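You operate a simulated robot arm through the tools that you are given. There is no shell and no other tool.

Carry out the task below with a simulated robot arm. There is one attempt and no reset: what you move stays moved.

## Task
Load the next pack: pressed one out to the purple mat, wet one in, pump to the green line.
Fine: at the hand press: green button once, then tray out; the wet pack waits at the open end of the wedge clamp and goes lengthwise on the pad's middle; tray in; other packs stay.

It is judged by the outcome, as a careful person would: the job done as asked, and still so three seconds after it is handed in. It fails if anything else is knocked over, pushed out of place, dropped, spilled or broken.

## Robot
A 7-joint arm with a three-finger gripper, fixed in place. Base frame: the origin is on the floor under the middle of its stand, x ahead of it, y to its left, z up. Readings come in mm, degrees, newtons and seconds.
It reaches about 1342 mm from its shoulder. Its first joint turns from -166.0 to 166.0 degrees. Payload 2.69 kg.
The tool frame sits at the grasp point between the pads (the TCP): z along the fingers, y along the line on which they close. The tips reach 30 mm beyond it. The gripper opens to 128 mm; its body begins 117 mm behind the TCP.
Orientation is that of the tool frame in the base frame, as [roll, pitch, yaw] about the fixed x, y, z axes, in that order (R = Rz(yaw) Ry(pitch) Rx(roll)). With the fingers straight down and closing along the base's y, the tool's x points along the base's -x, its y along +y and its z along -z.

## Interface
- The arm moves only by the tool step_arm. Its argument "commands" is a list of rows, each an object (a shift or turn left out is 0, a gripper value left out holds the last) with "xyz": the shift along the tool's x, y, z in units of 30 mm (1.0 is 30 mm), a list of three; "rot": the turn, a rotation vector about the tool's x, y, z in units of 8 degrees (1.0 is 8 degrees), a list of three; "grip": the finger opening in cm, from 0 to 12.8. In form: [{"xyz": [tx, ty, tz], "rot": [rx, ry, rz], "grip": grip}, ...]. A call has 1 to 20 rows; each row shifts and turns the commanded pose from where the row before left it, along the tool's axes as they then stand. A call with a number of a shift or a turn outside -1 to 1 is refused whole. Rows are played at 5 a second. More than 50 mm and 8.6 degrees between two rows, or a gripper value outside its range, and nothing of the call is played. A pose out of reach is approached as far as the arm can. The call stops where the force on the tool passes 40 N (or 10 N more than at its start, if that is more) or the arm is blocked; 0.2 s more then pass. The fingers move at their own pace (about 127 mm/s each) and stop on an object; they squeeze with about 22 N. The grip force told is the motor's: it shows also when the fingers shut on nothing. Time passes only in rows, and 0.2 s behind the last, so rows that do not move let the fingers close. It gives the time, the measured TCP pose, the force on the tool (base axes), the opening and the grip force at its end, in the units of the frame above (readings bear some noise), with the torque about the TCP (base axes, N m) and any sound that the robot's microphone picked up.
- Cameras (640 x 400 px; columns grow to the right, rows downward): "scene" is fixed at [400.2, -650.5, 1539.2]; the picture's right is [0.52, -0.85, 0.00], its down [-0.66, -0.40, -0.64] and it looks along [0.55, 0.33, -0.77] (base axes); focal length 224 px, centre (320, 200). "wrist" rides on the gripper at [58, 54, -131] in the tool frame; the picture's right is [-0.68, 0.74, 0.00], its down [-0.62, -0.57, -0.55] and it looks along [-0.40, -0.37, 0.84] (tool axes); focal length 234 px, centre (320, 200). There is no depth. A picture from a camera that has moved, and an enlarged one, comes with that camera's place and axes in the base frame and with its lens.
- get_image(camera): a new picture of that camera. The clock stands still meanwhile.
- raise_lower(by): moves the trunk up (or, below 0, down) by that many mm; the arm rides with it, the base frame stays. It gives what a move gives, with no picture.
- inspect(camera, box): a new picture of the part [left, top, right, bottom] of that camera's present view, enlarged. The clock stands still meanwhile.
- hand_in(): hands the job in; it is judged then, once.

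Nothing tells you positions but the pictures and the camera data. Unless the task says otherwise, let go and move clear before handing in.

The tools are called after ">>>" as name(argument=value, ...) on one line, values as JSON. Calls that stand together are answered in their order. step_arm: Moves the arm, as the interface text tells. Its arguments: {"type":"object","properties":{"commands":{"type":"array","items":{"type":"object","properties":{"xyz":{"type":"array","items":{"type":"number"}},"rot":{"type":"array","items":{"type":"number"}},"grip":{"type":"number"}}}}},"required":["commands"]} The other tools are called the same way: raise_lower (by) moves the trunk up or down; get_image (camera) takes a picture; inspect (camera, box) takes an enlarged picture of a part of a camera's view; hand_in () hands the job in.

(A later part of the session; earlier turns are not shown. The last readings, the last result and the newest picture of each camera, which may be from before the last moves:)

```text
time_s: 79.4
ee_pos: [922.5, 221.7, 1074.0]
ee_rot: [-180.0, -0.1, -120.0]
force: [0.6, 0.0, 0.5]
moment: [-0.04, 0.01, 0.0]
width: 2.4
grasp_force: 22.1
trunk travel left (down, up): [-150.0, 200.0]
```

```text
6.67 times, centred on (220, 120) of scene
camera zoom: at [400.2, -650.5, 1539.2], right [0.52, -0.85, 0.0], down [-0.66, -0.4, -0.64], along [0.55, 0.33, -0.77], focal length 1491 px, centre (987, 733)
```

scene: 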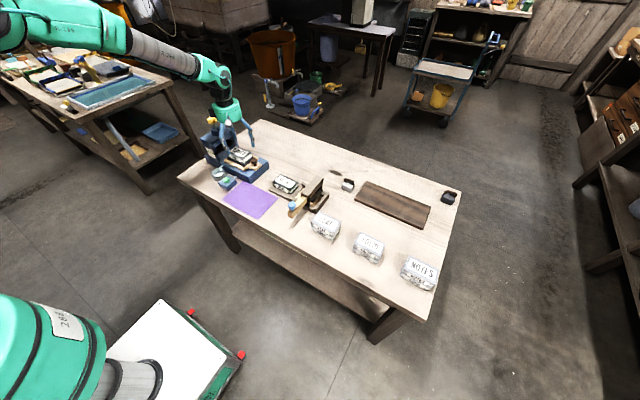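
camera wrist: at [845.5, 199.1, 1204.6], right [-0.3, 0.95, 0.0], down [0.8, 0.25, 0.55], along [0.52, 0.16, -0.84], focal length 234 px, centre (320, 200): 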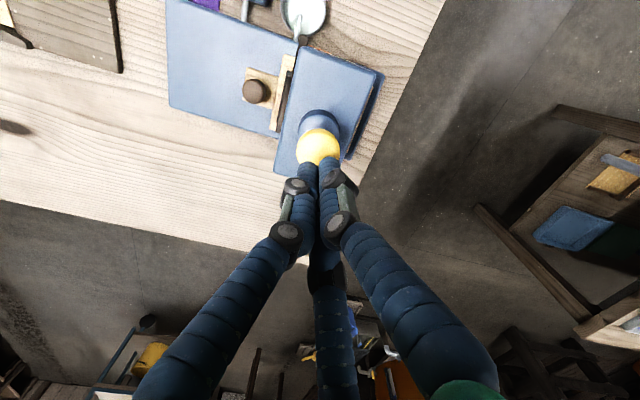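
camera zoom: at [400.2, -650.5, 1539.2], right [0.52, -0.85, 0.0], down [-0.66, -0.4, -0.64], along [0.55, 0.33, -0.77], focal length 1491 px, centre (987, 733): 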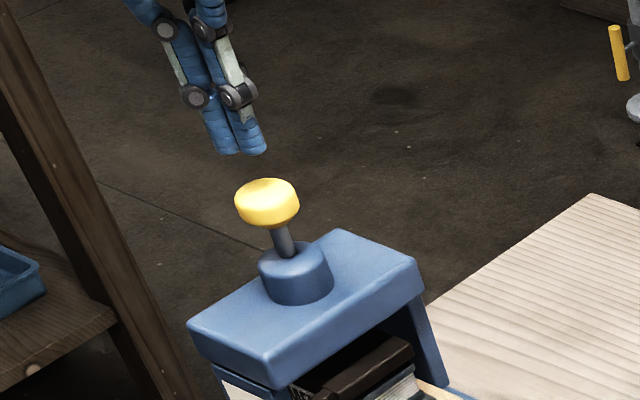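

The knob centre refines to (918, 220, 1010). I'll shift 4 mm onto its axis and descend to just above its top.

>>> step_arm(commands=[{"xyz": [0.112, 0.074, 0]}, {"xyz": [0, 0, 0.4]}, {"xyz": [0, 0, 0.3]}, {"xyz": [0, 0, 0]}])

>>> inspect(camera="scene", box=[200, 105, 240, 145])

>>> inspect(camera="scene", box=[205, 140, 235, 165])

```text
time_s: 80.4
ee_pos: [917.7, 220.2, 1053.8]
ee_rot: [179.9, 0.0, -120.1]
force: [-0.9, 0.9, 0.3]
moment: [0.02, 0.0, -0.01]
width: 2.2
grasp_force: 22.7
trunk travel left (down, up): [-150.0, 200.0]
```

```text
10.00 times, centred on (220, 125) of scene
camera zoom: at [400.2, -650.5, 1539.2], right [0.52, -0.85, 0.0], down [-0.66, -0.4, -0.64], along [0.55, 0.33, -0.77], focal length 2237 px, centre (1320, 950)
```

zoom: 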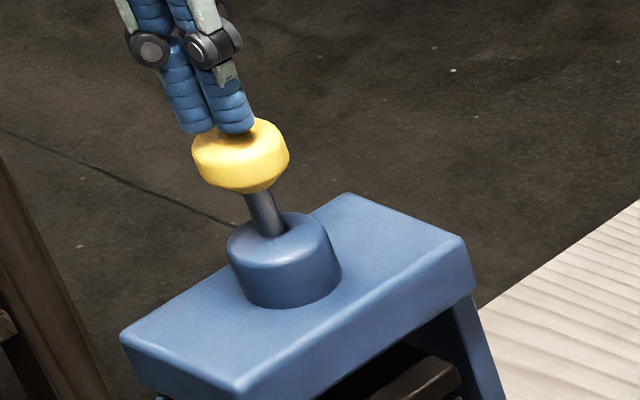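

```text
16.00 times, centred on (220, 152) of scene
camera zoom: at [400.2, -650.5, 1539.2], right [0.52, -0.85, 0.0], down [-0.66, -0.4, -0.64], along [0.55, 0.33, -0.77], focal length 3579 px, centre (1920, 960)
```

zoom: 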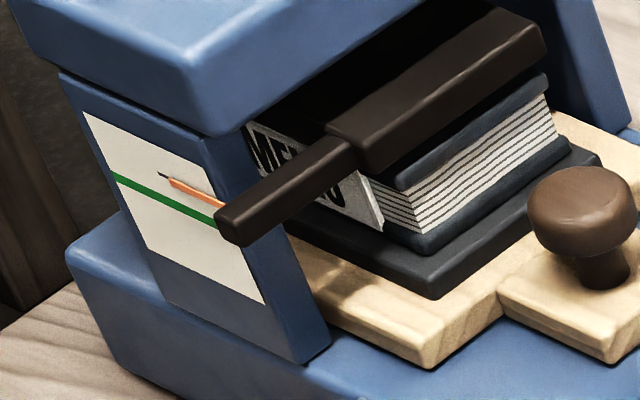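

This is a clear view of the gauge: the orange pointer sits a little above the green line. I'll now press the pump gently in small steps.

>>> step_arm(commands=[{"xyz": [0, 0, 0.1]}, {"xyz": [0, 0, 0.1]}, {"xyz": [0, 0, 0.1]}, {"xyz": [0, 0, 0]}])

>>> inspect(camera="scene", box=[205, 140, 235, 165])

```text
time_s: 81.4
ee_pos: [917.2, 219.7, 1044.4]
ee_rot: [179.9, 0.0, -120.0]
force: [-0.2, 0.2, 0.7]
moment: [0.02, -0.01, -0.01]
width: 2.3
grasp_force: 21.8
trunk travel left (down, up): [-150.0, 200.0]
```

```text
16.00 times, centred on (220, 152) of scene
camera zoom: at [400.2, -650.5, 1539.2], right [0.52, -0.85, 0.0], down [-0.66, -0.4, -0.64], along [0.55, 0.33, -0.77], focal length 3579 px, centre (1920, 960)
```

zoom: 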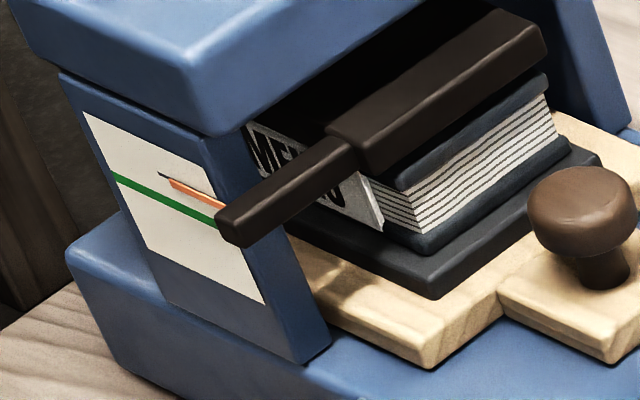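

>>> inspect(camera="scene", box=[200, 105, 240, 145])

>>> step_arm(commands=[{"xyz": [0, 0, 0.1]}, {"xyz": [0, 0, 0.1]}, {"xyz": [0, 0, 0]}])

>>> inspect(camera="scene", box=[205, 140, 235, 165])

>>> inspect(camera="scene", box=[200, 105, 240, 145])

```text
10.00 times, centred on (220, 125) of scene
camera zoom: at [400.2, -650.5, 1539.2], right [0.52, -0.85, 0.0], down [-0.66, -0.4, -0.64], along [0.55, 0.33, -0.77], focal length 2237 px, centre (1320, 950)
```

zoom: 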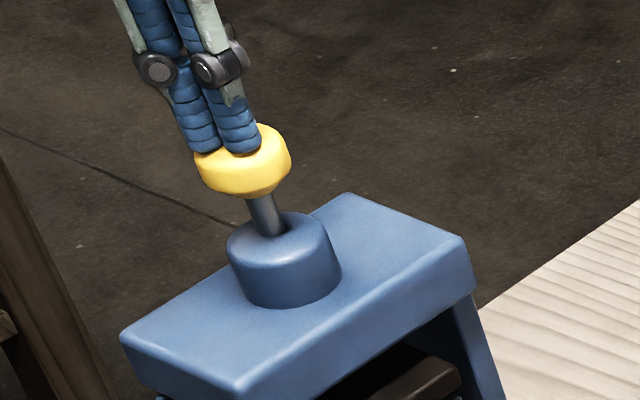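

```text
time_s: 82.2
ee_pos: [918.6, 220.2, 1038.0]
ee_rot: [180.0, -0.1, -120.1]
force: [1.2, -0.4, 2.0]
moment: [-0.02, -0.06, 0.03]
width: 2.4
grasp_force: 21.7
trunk travel left (down, up): [-150.0, 200.0]
```

```text
16.00 times, centred on (220, 152) of scene
camera zoom: at [400.2, -650.5, 1539.2], right [0.52, -0.85, 0.0], down [-0.66, -0.4, -0.64], along [0.55, 0.33, -0.77], focal length 3579 px, centre (1920, 960)
```

zoom: 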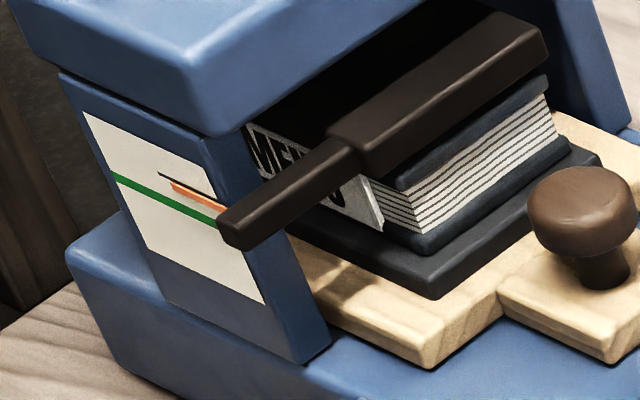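

```text
10.00 times, centred on (220, 125) of scene
camera zoom: at [400.2, -650.5, 1539.2], right [0.52, -0.85, 0.0], down [-0.66, -0.4, -0.64], along [0.55, 0.33, -0.77], focal length 2237 px, centre (1320, 950)
```

zoom: 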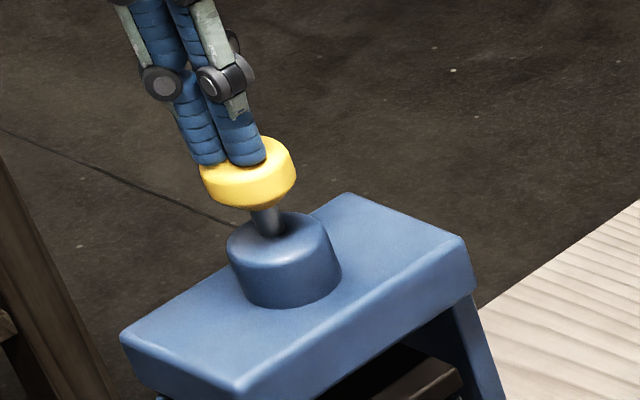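

The platen lowers in proportion to the stroke. I'll take an extra-fine zoom of the gauge to track the pointer.

>>> inspect(camera="scene", box=[207, 146, 219, 157])

>>> step_arm(commands=[{"xyz": [0, 0, 0.1]}, {"xyz": [0, 0, 0.1]}, {"xyz": [0, 0, 0]}])

>>> inspect(camera="scene", box=[207, 146, 219, 157])

>>> inspect(camera="scene", box=[200, 105, 240, 145])

```text
16.00 times, centred on (213, 152) of scene
camera zoom: at [400.2, -650.5, 1539.2], right [0.52, -0.85, 0.0], down [-0.66, -0.4, -0.64], along [0.55, 0.33, -0.77], focal length 3579 px, centre (2032, 976)
```

zoom: 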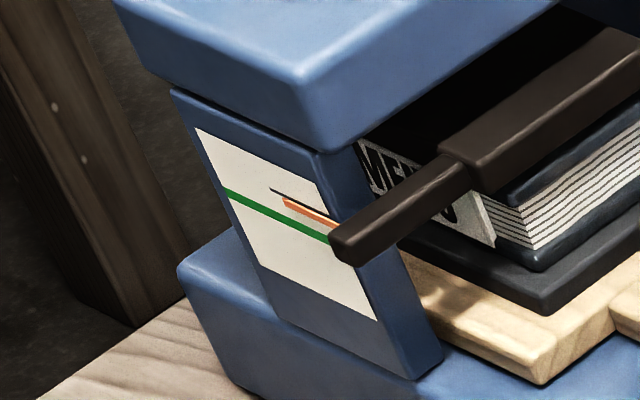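

```text
time_s: 83.0
ee_pos: [917.3, 219.6, 1031.4]
ee_rot: [179.9, 0.0, -119.9]
force: [-0.7, -0.1, 4.5]
moment: [-0.01, -0.03, 0.0]
width: 2.0
grasp_force: 22.0
trunk travel left (down, up): [-150.0, 200.0]
```

```text
16.00 times, centred on (213, 152) of scene
camera zoom: at [400.2, -650.5, 1539.2], right [0.52, -0.85, 0.0], down [-0.66, -0.4, -0.64], along [0.55, 0.33, -0.77], focal length 3579 px, centre (2032, 976)
```

zoom: 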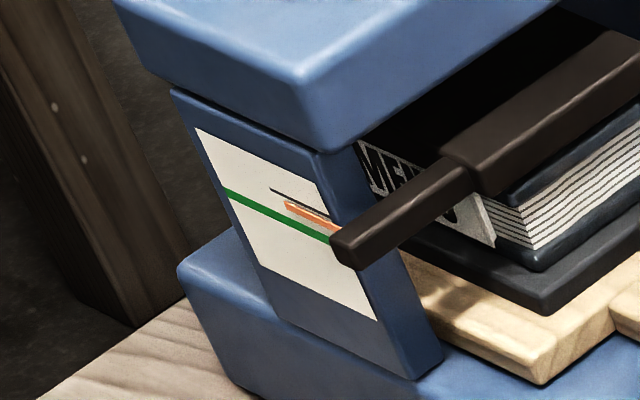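

```text
10.00 times, centred on (220, 125) of scene
camera zoom: at [400.2, -650.5, 1539.2], right [0.52, -0.85, 0.0], down [-0.66, -0.4, -0.64], along [0.55, 0.33, -0.77], focal length 2237 px, centre (1320, 950)
```

zoom: 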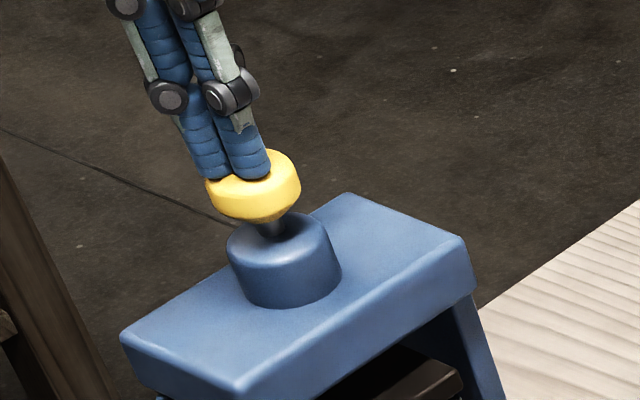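

The pointer is about halfway to the green line. I'll continue this stroke carefully to its end.

>>> step_arm(commands=[{"xyz": [0, 0, 0.1]}, {"xyz": [0, 0, 0]}])

>>> step_arm(commands=[{"xyz": [0, 0, 0.1]}, {"xyz": [0, 0, 0]}])

>>> inspect(camera="scene", box=[207, 146, 219, 157])

>>> inspect(camera="scene", box=[200, 105, 240, 145])

```text
time_s: 83.6
ee_pos: [916.4, 220.3, 1028.2]
ee_rot: [180.0, 0.1, -119.9]
force: [-2.0, 0.0, 5.2]
moment: [0.04, -0.02, 0.03]
width: 2.3
grasp_force: 21.9
trunk travel left (down, up): [-150.0, 200.0]
```

```text
time_s: 84.2
ee_pos: [918.4, 220.7, 1027.4]
ee_rot: [180.0, 0.0, -120.0]
force: [-1.0, 2.3, 5.5]
moment: [0.06, -0.01, 0.04]
width: 2.0
grasp_force: 21.6
trunk travel left (down, up): [-150.0, 200.0]
```

```text
16.00 times, centred on (213, 152) of scene
camera zoom: at [400.2, -650.5, 1539.2], right [0.52, -0.85, 0.0], down [-0.66, -0.4, -0.64], along [0.55, 0.33, -0.77], focal length 3579 px, centre (2032, 976)
```

zoom: 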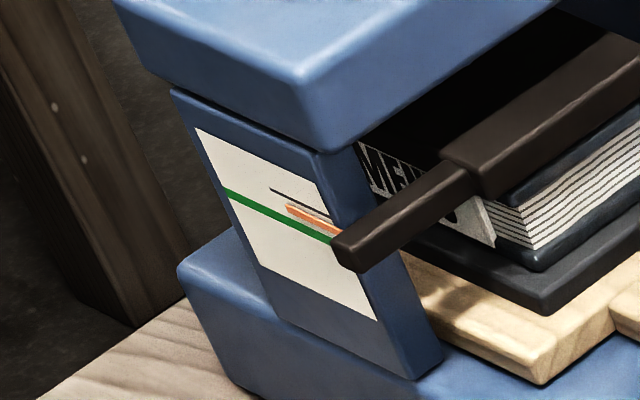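

```text
10.00 times, centred on (220, 125) of scene
camera zoom: at [400.2, -650.5, 1539.2], right [0.52, -0.85, 0.0], down [-0.66, -0.4, -0.64], along [0.55, 0.33, -0.77], focal length 2237 px, centre (1320, 950)
```

zoom: 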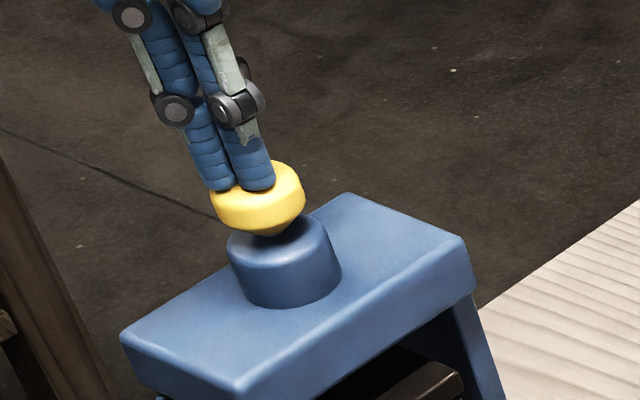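

>>> step_arm(commands=[{"xyz": [0, 0, 0.08]}, {"xyz": [0, 0, 0]}])

>>> inspect(camera="scene", box=[207, 146, 219, 157])

>>> step_arm(commands=[{"xyz": [0, 0, 0.08]}, {"xyz": [0, 0, 0]}])

>>> inspect(camera="scene", box=[207, 146, 219, 157])

```text
time_s: 84.8
ee_pos: [916.6, 221.0, 1024.6]
ee_rot: [-179.9, 0.0, -120.0]
force: [-2.7, -0.5, 7.7]
moment: [0.01, 0.08, 0.03]
width: 6.3
grasp_force: 31.8
trunk travel left (down, up): [-150.0, 200.0]
```

```text
16.00 times, centred on (213, 152) of scene
camera zoom: at [400.2, -650.5, 1539.2], right [0.52, -0.85, 0.0], down [-0.66, -0.4, -0.64], along [0.55, 0.33, -0.77], focal length 3579 px, centre (2032, 976)
```

zoom: 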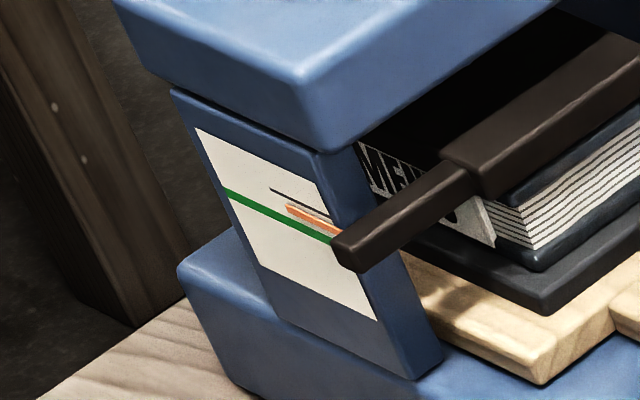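

```text
time_s: 85.4
ee_pos: [917.0, 219.6, 1024.0]
ee_rot: [-179.8, 0.1, -119.9]
force: [-1.9, -2.1, 18.0]
moment: [-0.03, -0.01, 0.0]
width: 5.9
grasp_force: 31.4
trunk travel left (down, up): [-150.0, 200.0]
```

```text
16.00 times, centred on (213, 152) of scene
camera zoom: at [400.2, -650.5, 1539.2], right [0.52, -0.85, 0.0], down [-0.66, -0.4, -0.64], along [0.55, 0.33, -0.77], focal length 3579 px, centre (2032, 976)
```

zoom: 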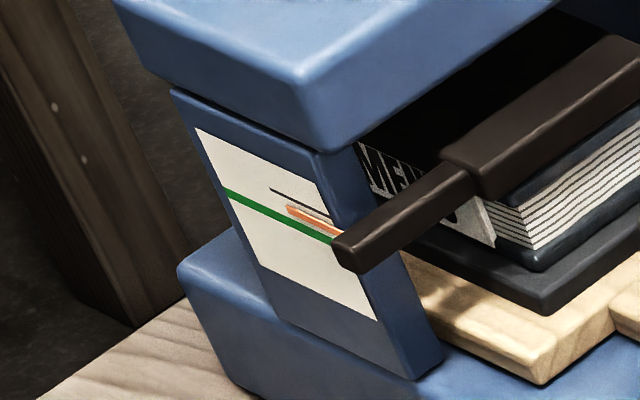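

That's the bottom of the stroke, and the pointer held just above the green line. I'll let the knob come back up and check the pointer stays.

>>> step_arm(commands=[{"xyz": [0, 0, -0.25]}, {"xyz": [0, 0, -0.4]}, {"xyz": [0, 0, -0.4]}, {"xyz": [0, 0, 0]}])

>>> inspect(camera="scene", box=[207, 146, 219, 157])

>>> inspect(camera="scene", box=[200, 105, 240, 145])

```text
time_s: 86.4
ee_pos: [917.1, 220.1, 1052.0]
ee_rot: [-180.0, -0.1, -120.0]
force: [0.2, 0.7, 0.1]
moment: [0.02, -0.02, 0.01]
width: 2.3
grasp_force: 31.2
trunk travel left (down, up): [-150.0, 200.0]
```

```text
16.00 times, centred on (213, 152) of scene
camera zoom: at [400.2, -650.5, 1539.2], right [0.52, -0.85, 0.0], down [-0.66, -0.4, -0.64], along [0.55, 0.33, -0.77], focal length 3579 px, centre (2032, 976)
```

zoom: 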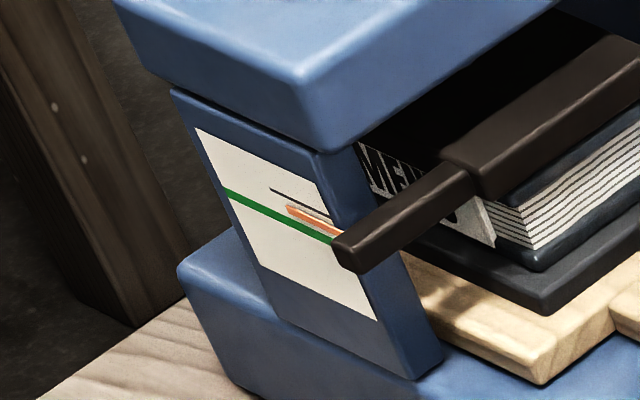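

```text
10.00 times, centred on (220, 125) of scene
camera zoom: at [400.2, -650.5, 1539.2], right [0.52, -0.85, 0.0], down [-0.66, -0.4, -0.64], along [0.55, 0.33, -0.77], focal length 2237 px, centre (1320, 950)
```

zoom: 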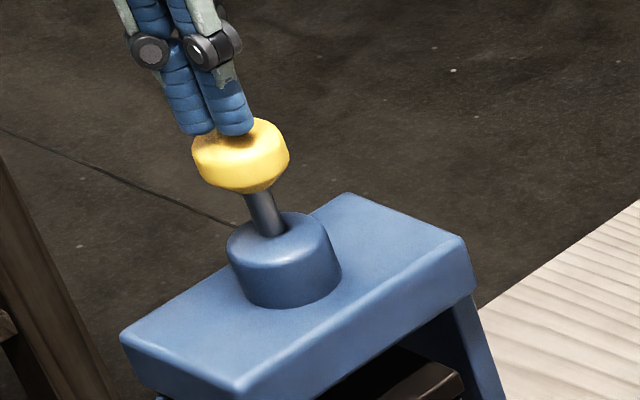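

The knob springs back and the pointer holds. The remaining gap is a bit less than one full stroke, so I'll do the second stroke in increments, checking the gauge as I go.

>>> step_arm(commands=[{"xyz": [0, 0, 0.1]}, {"xyz": [0, 0, 0.1]}, {"xyz": [0, 0, 0.1]}, {"xyz": [0, 0, 0.1]}, {"xyz": [0, 0, 0.1]}, {"xyz": [0, 0, 0]}])

>>> inspect(camera="scene", box=[207, 146, 219, 157])

>>> step_arm(commands=[{"xyz": [0, 0, 0.1]}, {"xyz": [0, 0, 0]}])

>>> inspect(camera="scene", box=[207, 146, 219, 157])

```text
time_s: 87.8
ee_pos: [918.2, 219.7, 1037.3]
ee_rot: [180.0, 0.0, -119.9]
force: [-1.3, 0.4, 3.3]
moment: [0.02, -0.05, -0.03]
width: 2.1
grasp_force: 31.1
trunk travel left (down, up): [-150.0, 200.0]
```

```text
16.00 times, centred on (213, 152) of scene
camera zoom: at [400.2, -650.5, 1539.2], right [0.52, -0.85, 0.0], down [-0.66, -0.4, -0.64], along [0.55, 0.33, -0.77], focal length 3579 px, centre (2032, 976)
```

zoom: 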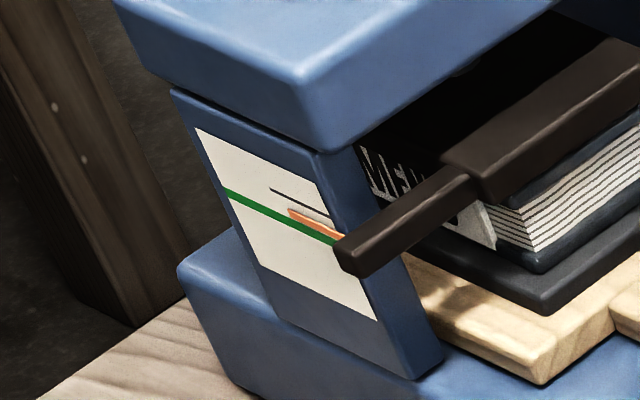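

```text
time_s: 88.4
ee_pos: [917.5, 220.2, 1035.4]
ee_rot: [180.0, 0.0, -120.0]
force: [0.2, -0.7, 3.1]
moment: [-0.03, -0.05, 0.02]
width: 2.2
grasp_force: 31.3
trunk travel left (down, up): [-150.0, 200.0]
```

```text
16.00 times, centred on (213, 152) of scene
camera zoom: at [400.2, -650.5, 1539.2], right [0.52, -0.85, 0.0], down [-0.66, -0.4, -0.64], along [0.55, 0.33, -0.77], focal length 3579 px, centre (2032, 976)
```

zoom: 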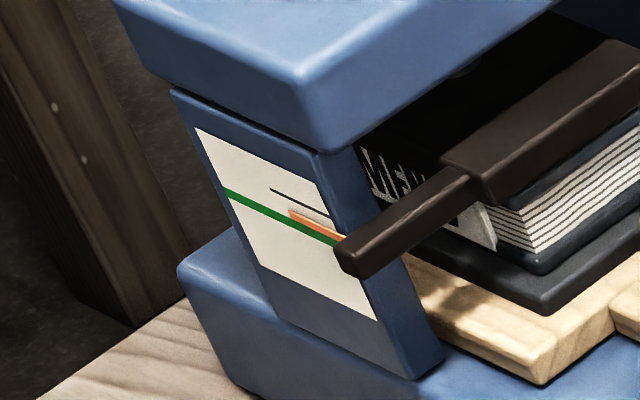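

The pointer is now touching the upper edge of the green line. I'll continue in 2 mm steps.

>>> step_arm(commands=[{"xyz": [0, 0, 0.08]}, {"xyz": [0, 0, 0]}])

>>> inspect(camera="scene", box=[207, 146, 219, 157])

>>> step_arm(commands=[{"xyz": [0, 0, 0.08]}, {"xyz": [0, 0, 0]}])

>>> inspect(camera="scene", box=[207, 146, 219, 157])

```text
time_s: 89.0
ee_pos: [917.7, 220.3, 1032.3]
ee_rot: [-179.9, 0.0, -120.0]
force: [0.5, -1.9, 3.0]
moment: [-0.06, -0.03, 0.01]
width: 2.2
grasp_force: 31.1
trunk travel left (down, up): [-150.0, 200.0]
```

```text
16.00 times, centred on (213, 152) of scene
camera zoom: at [400.2, -650.5, 1539.2], right [0.52, -0.85, 0.0], down [-0.66, -0.4, -0.64], along [0.55, 0.33, -0.77], focal length 3579 px, centre (2032, 976)
```

zoom: 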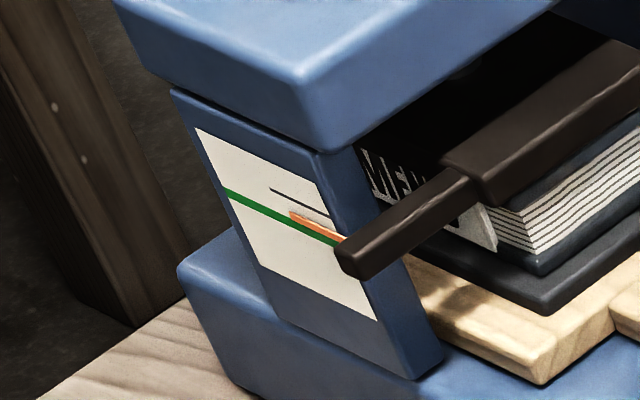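

```text
time_s: 89.6
ee_pos: [917.4, 219.3, 1028.8]
ee_rot: [-179.9, 0.0, -120.0]
force: [0.2, 1.8, 4.8]
moment: [0.01, -0.05, 0.0]
width: 2.2
grasp_force: 31.7
trunk travel left (down, up): [-150.0, 200.0]
```

```text
16.00 times, centred on (213, 152) of scene
camera zoom: at [400.2, -650.5, 1539.2], right [0.52, -0.85, 0.0], down [-0.66, -0.4, -0.64], along [0.55, 0.33, -0.77], focal length 3579 px, centre (2032, 976)
```

zoom: 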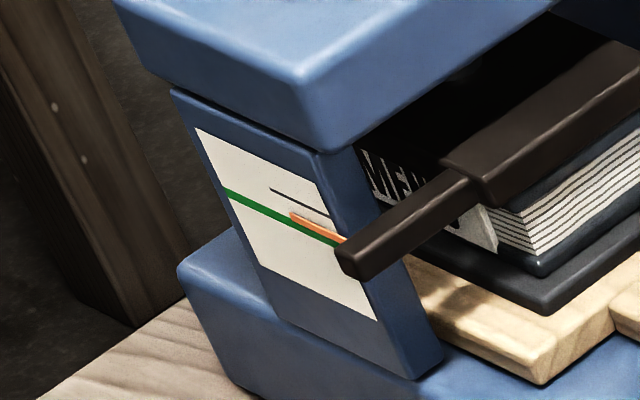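

The orange still rides on the upper half of the green line. At the start it fully covered it, so I'll continue in tiny steps.

>>> step_arm(commands=[{"xyz": [0, 0, 0.07]}, {"xyz": [0, 0, 0]}])

>>> inspect(camera="scene", box=[207, 146, 219, 157])

>>> step_arm(commands=[{"xyz": [0, 0, 0.07]}, {"xyz": [0, 0, 0]}])

>>> inspect(camera="scene", box=[207, 146, 219, 157])

```text
time_s: 90.2
ee_pos: [916.6, 219.4, 1028.4]
ee_rot: [180.0, -0.1, -120.0]
force: [-0.9, 1.7, 4.1]
moment: [0.04, -0.02, 0.06]
width: 1.9
grasp_force: 30.8
trunk travel left (down, up): [-150.0, 200.0]
```

```text
16.00 times, centred on (213, 152) of scene
camera zoom: at [400.2, -650.5, 1539.2], right [0.52, -0.85, 0.0], down [-0.66, -0.4, -0.64], along [0.55, 0.33, -0.77], focal length 3579 px, centre (2032, 976)
```

zoom: 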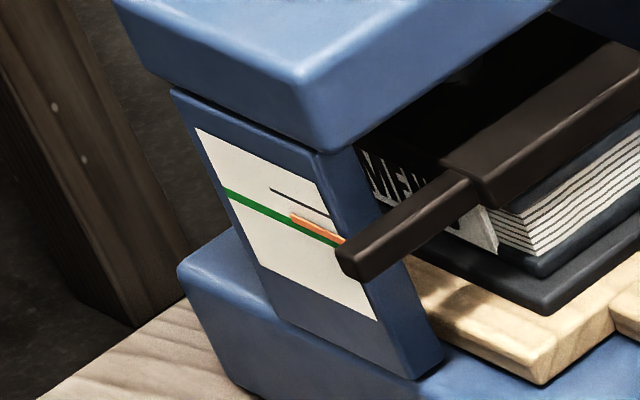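

```text
time_s: 90.8
ee_pos: [917.6, 220.5, 1025.7]
ee_rot: [179.9, -0.1, -120.0]
force: [-1.5, 0.6, 4.4]
moment: [0.01, 0.01, 0.02]
width: 6.0
grasp_force: 31.8
trunk travel left (down, up): [-150.0, 200.0]
```

```text
16.00 times, centred on (213, 152) of scene
camera zoom: at [400.2, -650.5, 1539.2], right [0.52, -0.85, 0.0], down [-0.66, -0.4, -0.64], along [0.55, 0.33, -0.77], focal length 3579 px, centre (2032, 976)
```

zoom: 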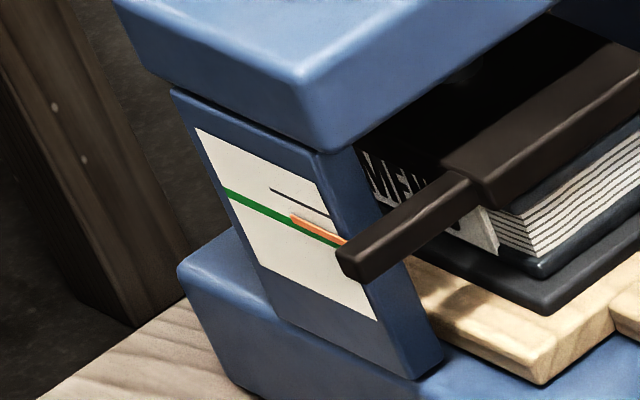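

>>> step_arm(commands=[{"xyz": [0, 0, 0.06]}, {"xyz": [0, 0, 0]}])

>>> inspect(camera="scene", box=[207, 146, 219, 157])

```text
time_s: 91.4
ee_pos: [917.6, 220.9, 1025.3]
ee_rot: [-180.0, 0.0, -120.1]
force: [-0.5, -0.6, 7.2]
moment: [0.02, -0.01, 0.01]
width: 5.9
grasp_force: 31.2
trunk travel left (down, up): [-150.0, 200.0]
```

```text
16.00 times, centred on (213, 152) of scene
camera zoom: at [400.2, -650.5, 1539.2], right [0.52, -0.85, 0.0], down [-0.66, -0.4, -0.64], along [0.55, 0.33, -0.77], focal length 3579 px, centre (2032, 976)
```

zoom: 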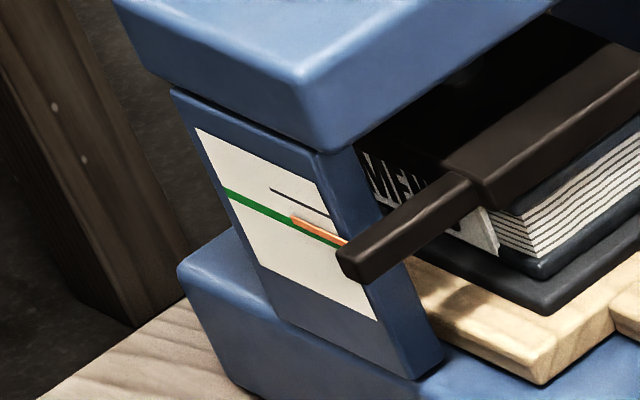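

Two strokes are done and the pointer sits on the upper part of the green line. I'll back off and take the same straight-on gauge view I had at the start, to judge what's left.

>>> step_arm(commands=[{"xyz": [0, 0, -0.4]}, {"xyz": [0, 0, -0.7]}, {"xyz": [0, 0, -0.8]}, {"xyz": [0.833, 0.195, 0]}, {"xyz": [0.833, 0.195, 0]}, {"xyz": [0.833, 0.195, 0]}, {"xyz": [0.833, 0.195, 0]}, {"xyz": [0.833, 0.195, 0]}, {"xyz": [0.833, 0.195, 0]}, {"xyz": [0.833, 0.195, 0]}, {"rot": [0, 0, 0.9375]}, {"rot": [0, 0, 0.9375]}, {"rot": [0, 0, 0.9375]}, {"rot": [0, 0, 0.9375]}, {"rot": [0, 0, 0.9375]}, {"rot": [0, 0, 0.9375]}, {"rot": [0, 0, 0.9375]}, {"rot": [0, 0, 0.9375]}, {"xyz": [0, 0, 0]}])

>>> step_arm(commands=[{"xyz": [0, 0, 1]}, {"xyz": [0, 0, 1]}, {"xyz": [0, 0, 1]}, {"xyz": [0, 0, 1]}, {"xyz": [0, 0, 0.9]}, {"xyz": [0, 0, 0]}])

>>> get_image(camera="wrist")

>>> inspect(camera="scene", box=[190, 100, 310, 230])

```text
time_s: 95.4
ee_pos: [793.8, 88.2, 1081.1]
ee_rot: [-179.9, 0.0, 179.9]
force: [1.1, 0.1, 0.4]
moment: [0.01, 0.01, 0.01]
width: 2.0
grasp_force: 31.3
trunk travel left (down, up): [-150.0, 200.0]
```

```text
time_s: 96.8
ee_pos: [794.8, 88.3, 933.7]
ee_rot: [180.0, 0.0, -179.9]
force: [0.9, 0.7, -1.0]
moment: [0.01, 0.05, 0.0]
width: 2.3
grasp_force: 31.4
trunk travel left (down, up): [-150.0, 200.0]
```

```text
taken
camera wrist: at [736.4, 143.3, 1064.2], right [0.68, 0.74, 0.0], down [0.62, -0.57, 0.55], along [0.4, -0.37, -0.84], focal length 234 px, centre (320, 200)
```

wrist: 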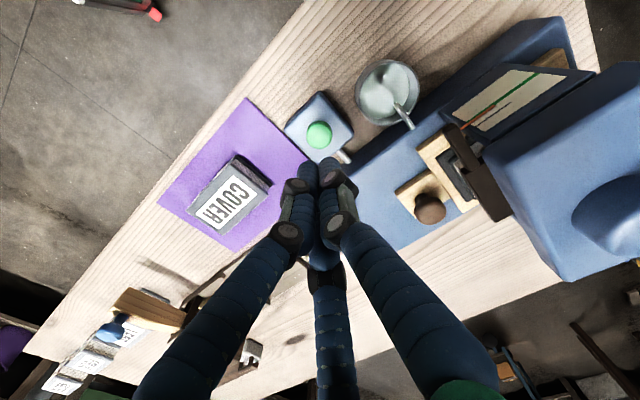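

```text
3.08 times, centred on (250, 165) of scene
camera zoom: at [400.2, -650.5, 1539.2], right [0.52, -0.85, 0.0], down [-0.66, -0.4, -0.64], along [0.55, 0.33, -0.77], focal length 688 px, centre (535, 308)
```

zoom: 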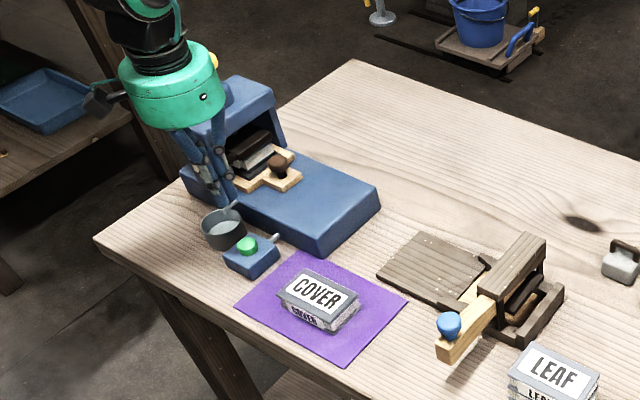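

>>> inspect(camera="wrist", box=[440, 60, 560, 160])

>>> inspect(camera="wrist", box=[450, 75, 530, 145])

```text
4.00 times, centred on (500, 110) of wrist
camera zoom: at [736.4, 143.3, 1064.2], right [0.68, 0.74, 0.0], down [0.62, -0.57, 0.55], along [0.4, -0.37, -0.84], focal length 937 px, centre (-400, 560)
```

zoom: 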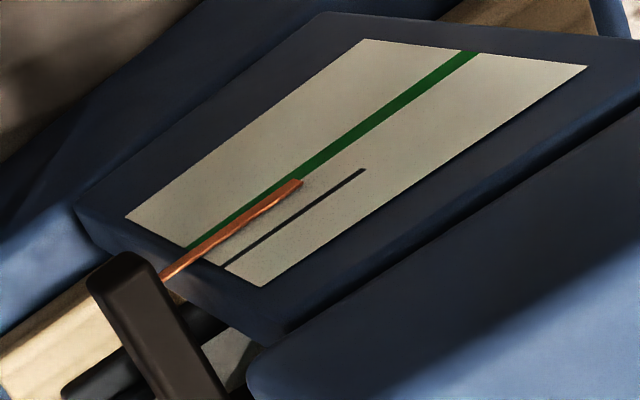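

```text
5.71 times, centred on (490, 110) of wrist
camera zoom: at [736.4, 143.3, 1064.2], right [0.68, 0.74, 0.0], down [0.62, -0.57, 0.55], along [0.4, -0.37, -0.84], focal length 1338 px, centre (-651, 714)
```

zoom: 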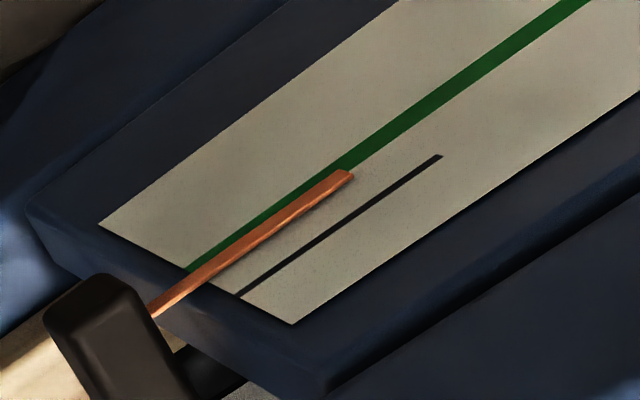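

From this view the pointer is about 80% of the way down, still slightly above the green line. I'll return to the pump for a partial third stroke.

>>> step_arm(commands=[{"xyz": [0, 0, -0.98]}, {"xyz": [0, 0, -0.98]}, {"xyz": [0, 0, -0.98]}, {"xyz": [0, 0, -0.98]}, {"xyz": [0, 0, -0.98]}, {"xyz": [-0.686, 0.733, 0]}, {"xyz": [-0.686, 0.733, 0]}, {"xyz": [-0.686, 0.733, 0]}, {"xyz": [-0.686, 0.733, 0]}, {"xyz": [-0.686, 0.733, 0]}, {"xyz": [-0.686, 0.733, 0]}, {"xyz": [0, 0, 0.5]}, {"xyz": [0, 0, 0.4]}, {"xyz": [0, 0, 0]}])

>>> inspect(camera="scene", box=[200, 105, 240, 145])

>>> inspect(camera="scene", box=[207, 146, 219, 157])

```text
time_s: 99.8
ee_pos: [917.4, 220.1, 1053.9]
ee_rot: [179.9, 0.1, 179.9]
force: [0.9, 0.1, -0.3]
moment: [0.0, 0.0, 0.0]
width: 2.1
grasp_force: 31.2
trunk travel left (down, up): [-150.0, 200.0]
```

```text
10.00 times, centred on (220, 125) of scene
camera zoom: at [400.2, -650.5, 1539.2], right [0.52, -0.85, 0.0], down [-0.66, -0.4, -0.64], along [0.55, 0.33, -0.77], focal length 2237 px, centre (1320, 950)
```

zoom: 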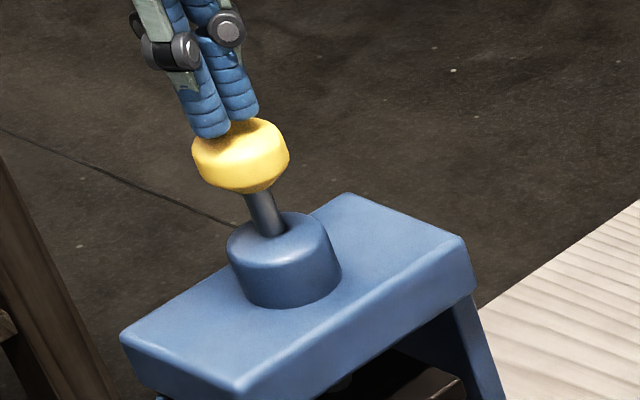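

```text
16.00 times, centred on (213, 152) of scene
camera zoom: at [400.2, -650.5, 1539.2], right [0.52, -0.85, 0.0], down [-0.66, -0.4, -0.64], along [0.55, 0.33, -0.77], focal length 3579 px, centre (2032, 976)
```

zoom: 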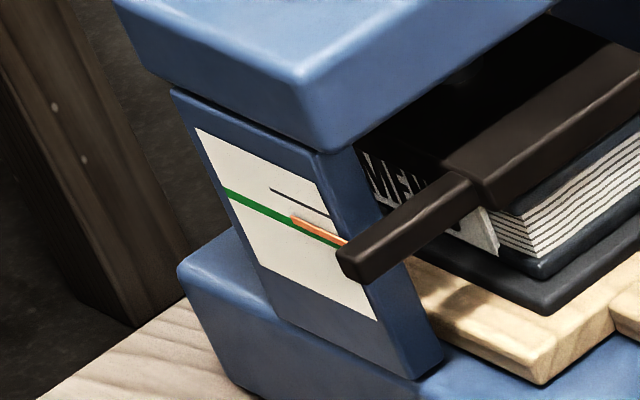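

I'm above the knob. Third stroke, in small increments with a gauge check each time.

>>> step_arm(commands=[{"xyz": [0, 0, 0.13]}, {"xyz": [0, 0, 0.1]}, {"xyz": [0, 0, 0.1]}, {"xyz": [0, 0, 0.1]}, {"xyz": [0, 0, 0]}])

>>> inspect(camera="scene", box=[207, 146, 219, 157])

>>> step_arm(commands=[{"xyz": [0, 0, 0.1]}, {"xyz": [0, 0, 0]}])

>>> inspect(camera="scene", box=[207, 146, 219, 157])

```text
time_s: 101.0
ee_pos: [918.2, 221.8, 1040.3]
ee_rot: [180.0, 0.0, 180.0]
force: [-0.4, 0.4, 2.3]
moment: [-0.05, -0.05, 0.01]
width: 1.9
grasp_force: 31.6
trunk travel left (down, up): [-150.0, 200.0]
```

```text
16.00 times, centred on (213, 152) of scene
camera zoom: at [400.2, -650.5, 1539.2], right [0.52, -0.85, 0.0], down [-0.66, -0.4, -0.64], along [0.55, 0.33, -0.77], focal length 3579 px, centre (2032, 976)
```

zoom: 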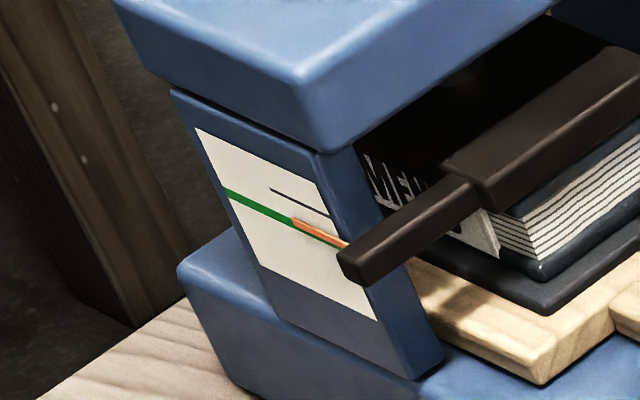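

```text
time_s: 101.6
ee_pos: [918.4, 220.5, 1037.7]
ee_rot: [-180.0, 0.0, 180.0]
force: [-0.5, 1.1, 2.2]
moment: [0.01, -0.03, 0.02]
width: 2.1
grasp_force: 31.2
trunk travel left (down, up): [-150.0, 200.0]
```

```text
16.00 times, centred on (213, 152) of scene
camera zoom: at [400.2, -650.5, 1539.2], right [0.52, -0.85, 0.0], down [-0.66, -0.4, -0.64], along [0.55, 0.33, -0.77], focal length 3579 px, centre (2032, 976)
```

zoom: 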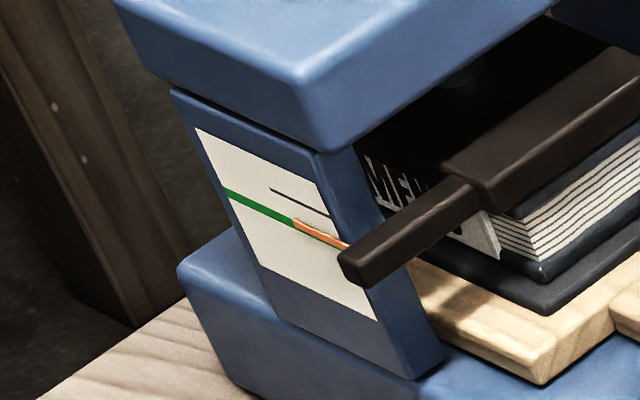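

Almost fully aligned. I'll do one more tiny step, then check.

>>> step_arm(commands=[{"xyz": [0, 0, 0.06]}, {"xyz": [0, 0, 0]}])

>>> inspect(camera="scene", box=[207, 146, 219, 157])

```text
time_s: 102.2
ee_pos: [917.3, 221.3, 1035.9]
ee_rot: [179.9, 0.0, 180.0]
force: [1.1, -0.5, 2.6]
moment: [0.02, -0.05, 0.0]
width: 6.0
grasp_force: 31.8
trunk travel left (down, up): [-150.0, 200.0]
```

```text
16.00 times, centred on (213, 152) of scene
camera zoom: at [400.2, -650.5, 1539.2], right [0.52, -0.85, 0.0], down [-0.66, -0.4, -0.64], along [0.55, 0.33, -0.77], focal length 3579 px, centre (2032, 976)
```

zoom: 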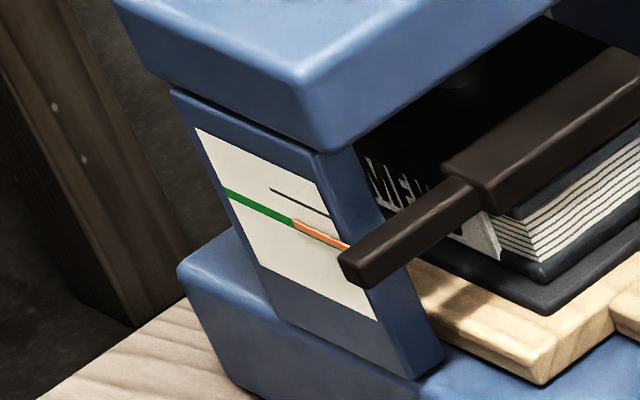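

The orange now covers the green line as in the initial state. I'll raise off the knob and confirm from the straight-on view.

>>> step_arm(commands=[{"xyz": [0, 0, -0.4]}, {"xyz": [0, 0, -0.6]}, {"xyz": [0, 0, -0.6]}, {"xyz": [0.686, -0.733, 0]}, {"xyz": [0.686, -0.733, 0]}, {"xyz": [0.686, -0.733, 0]}, {"xyz": [0.686, -0.733, 0]}, {"xyz": [0.686, -0.733, 0]}, {"xyz": [0.686, -0.733, 0]}, {"xyz": [0, 0, 1]}, {"xyz": [0, 0, 1]}, {"xyz": [0, 0, 1]}, {"xyz": [0, 0, 1]}, {"xyz": [0, 0, 1]}, {"xyz": [0, 0, 1]}, {"xyz": [0, 0, 0]}])

>>> inspect(camera="wrist", box=[430, 60, 640, 200])

>>> inspect(camera="scene", box=[207, 146, 219, 157])

```text
time_s: 105.6
ee_pos: [793.8, 89.0, 903.0]
ee_rot: [179.9, 0.0, 180.0]
force: [-0.5, 0.1, 0.0]
moment: [-0.03, 0.03, -0.06]
width: 2.0
grasp_force: 31.4
trunk travel left (down, up): [-150.0, 200.0]
```

```text
2.86 times, centred on (535, 130) of wrist
camera zoom: at [735.4, 143.4, 1034.3], right [0.68, 0.74, 0.0], down [0.62, -0.57, 0.55], along [0.4, -0.37, -0.84], focal length 669 px, centre (-294, 400)
```

zoom: 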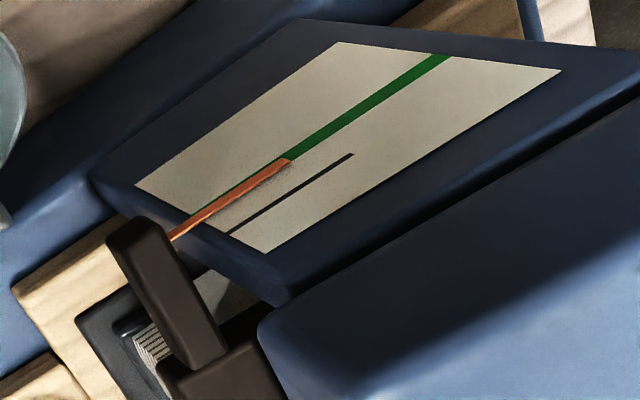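

```text
16.00 times, centred on (213, 152) of scene
camera zoom: at [400.2, -650.5, 1539.2], right [0.52, -0.85, 0.0], down [-0.66, -0.4, -0.64], along [0.55, 0.33, -0.77], focal length 3579 px, centre (2032, 976)
```

zoom: 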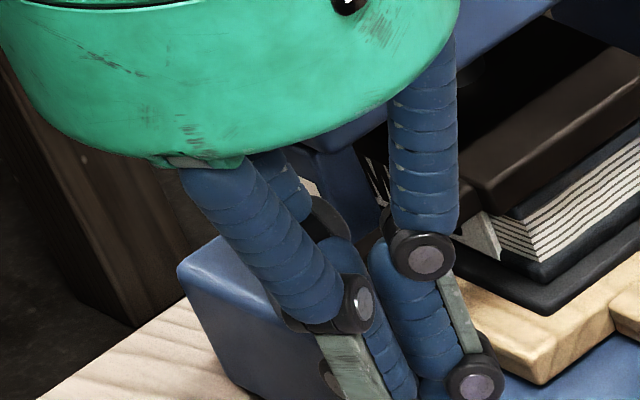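

>>> inspect(camera="wrist", box=[480, 90, 560, 150])

```text
6.67 times, centred on (520, 120) of wrist
camera zoom: at [735.4, 143.4, 1034.3], right [0.68, 0.74, 0.0], down [0.62, -0.57, 0.55], along [0.4, -0.37, -0.84], focal length 1561 px, centre (-1013, 733)
```

zoom: 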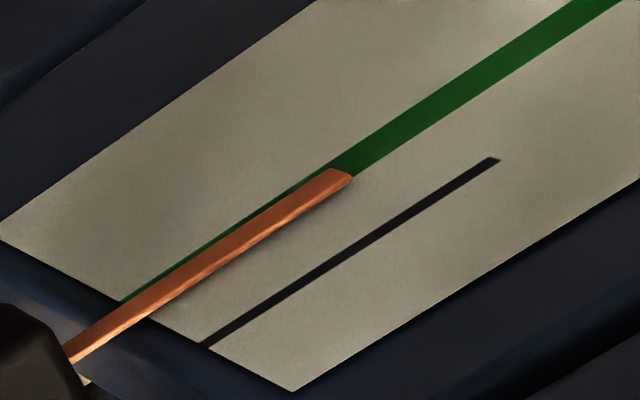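

The pointer now lies on the green line with only a thin green sliver below it (roughly 0.4 mm). One very small extra stroke of about 3 mm of knob travel will centre it.

>>> step_arm(commands=[{"xyz": [0, 0, -1]}, {"xyz": [0, 0, -1]}, {"xyz": [0, 0, -1]}, {"xyz": [0, 0, -1]}, {"xyz": [0, 0, -1]}, {"xyz": [0, 0, -0.95]}, {"xyz": [-0.69, 0.73, 0]}, {"xyz": [-0.69, 0.73, 0]}, {"xyz": [-0.69, 0.73, 0]}, {"xyz": [-0.69, 0.73, 0]}, {"xyz": [-0.69, 0.73, 0]}, {"xyz": [-0.69, 0.73, 0]}, {"xyz": [0, 0, 0.5]}, {"xyz": [0, 0, 0.4]}, {"xyz": [0, 0, 0]}])

>>> inspect(camera="scene", box=[207, 146, 219, 157])

>>> inspect(camera="scene", box=[205, 105, 235, 130])

```text
time_s: 108.8
ee_pos: [918.6, 221.1, 1055.6]
ee_rot: [-179.9, 0.1, -180.0]
force: [0.3, -0.4, -0.2]
moment: [-0.02, 0.0, -0.01]
width: 2.0
grasp_force: 31.0
trunk travel left (down, up): [-150.0, 200.0]
```

```text
16.00 times, centred on (213, 152) of scene
camera zoom: at [400.2, -650.5, 1539.2], right [0.52, -0.85, 0.0], down [-0.66, -0.4, -0.64], along [0.55, 0.33, -0.77], focal length 3579 px, centre (2032, 976)
```

zoom: 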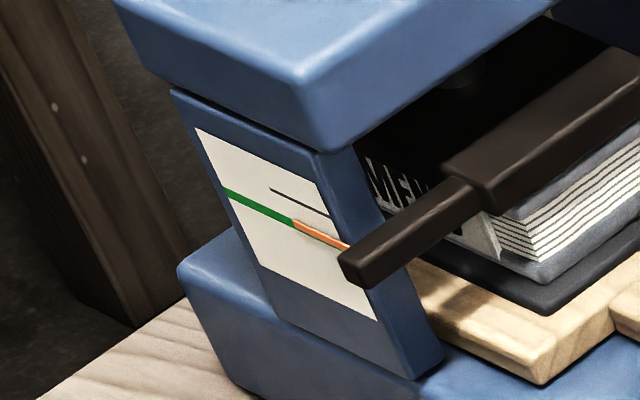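

```text
16.00 times, centred on (220, 118) of scene
camera zoom: at [400.2, -650.5, 1539.2], right [0.52, -0.85, 0.0], down [-0.66, -0.4, -0.64], along [0.55, 0.33, -0.77], focal length 3579 px, centre (1920, 1520)
```

zoom: 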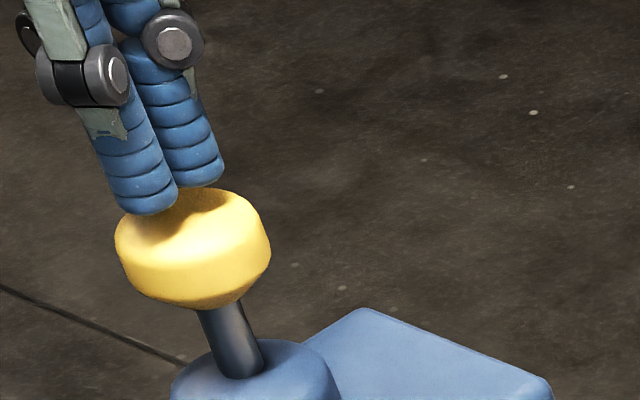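

MENU's cover has changed from dark to light grey, like the pressed COVER pack, so the press registers as being at the green line. I'll stop pumping here, retreat clear and do a final check of everything.

>>> step_arm(commands=[{"xyz": [0, 0, -1]}, {"xyz": [0, 0, -1]}, {"xyz": [0, 0, -1]}, {"xyz": [0, 0, -1]}, {"xyz": [1, -0.3, -0.2]}, {"xyz": [1, -0.3, -0.2]}, {"xyz": [1, -0.3, -0.2]}, {"xyz": [1, -0.3, -0.2]}, {"xyz": [1, -0.3, -0.2]}, {"xyz": [1, -0.3, -0.2]}, {"xyz": [1, -0.3, -0.2]}, {"xyz": [1, -0.3, -0.2]}, {"xyz": [1, -0.3, -0.2]}, {"xyz": [1, -0.3, -0.2]}, {"xyz": [0, 0, 0]}])

>>> get_image(camera="scene")

>>> inspect(camera="scene", box=[195, 105, 315, 225])

>>> inspect(camera="scene", box=[207, 146, 219, 157])

>>> inspect(camera="wrist", box=[300, 60, 520, 220])

```text
time_s: 112.0
ee_pos: [616.1, 129.3, 1237.2]
ee_rot: [-180.0, -0.1, -179.9]
force: [-0.6, 0.7, 0.5]
moment: [0.01, -0.05, 0.0]
width: 2.3
grasp_force: 31.5
trunk travel left (down, up): [-150.0, 200.0]
```

```text
taken
```

scene: 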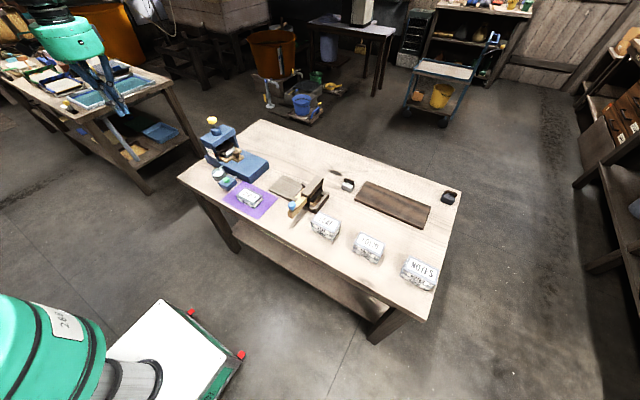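

```text
3.33 times, centred on (255, 165) of scene
camera zoom: at [400.2, -650.5, 1539.2], right [0.52, -0.85, 0.0], down [-0.66, -0.4, -0.64], along [0.55, 0.33, -0.77], focal length 746 px, centre (537, 317)
```

zoom: 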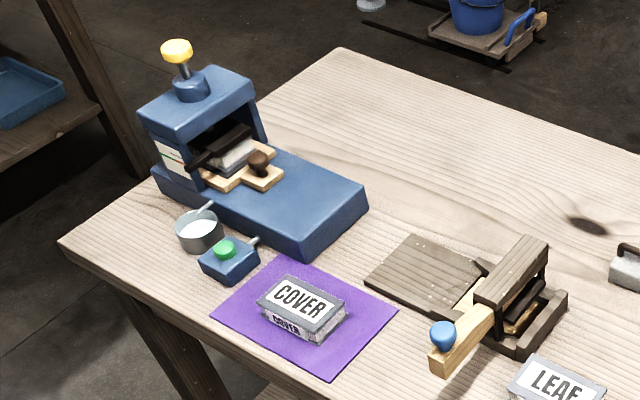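

```text
16.00 times, centred on (213, 152) of scene
camera zoom: at [400.2, -650.5, 1539.2], right [0.52, -0.85, 0.0], down [-0.66, -0.4, -0.64], along [0.55, 0.33, -0.77], focal length 3579 px, centre (2032, 976)
```

zoom: 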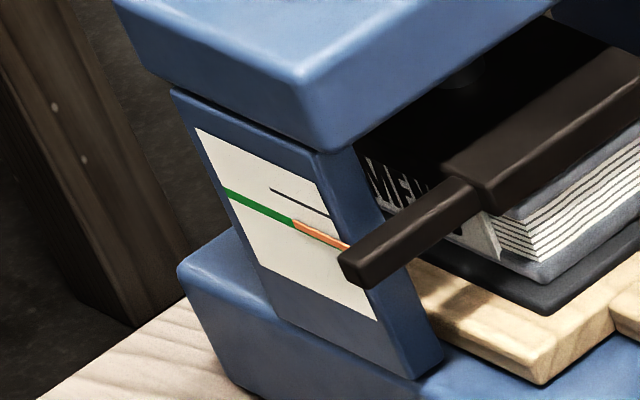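

```text
2.50 times, centred on (410, 140) of wrist
camera zoom: at [558.5, 184.5, 1367.0], right [0.68, 0.74, 0.0], down [0.62, -0.57, 0.55], along [0.4, -0.37, -0.84], focal length 585 px, centre (95, 350)
```

zoom: 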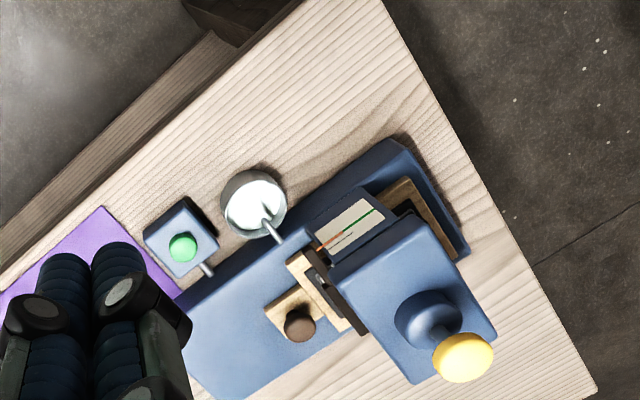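

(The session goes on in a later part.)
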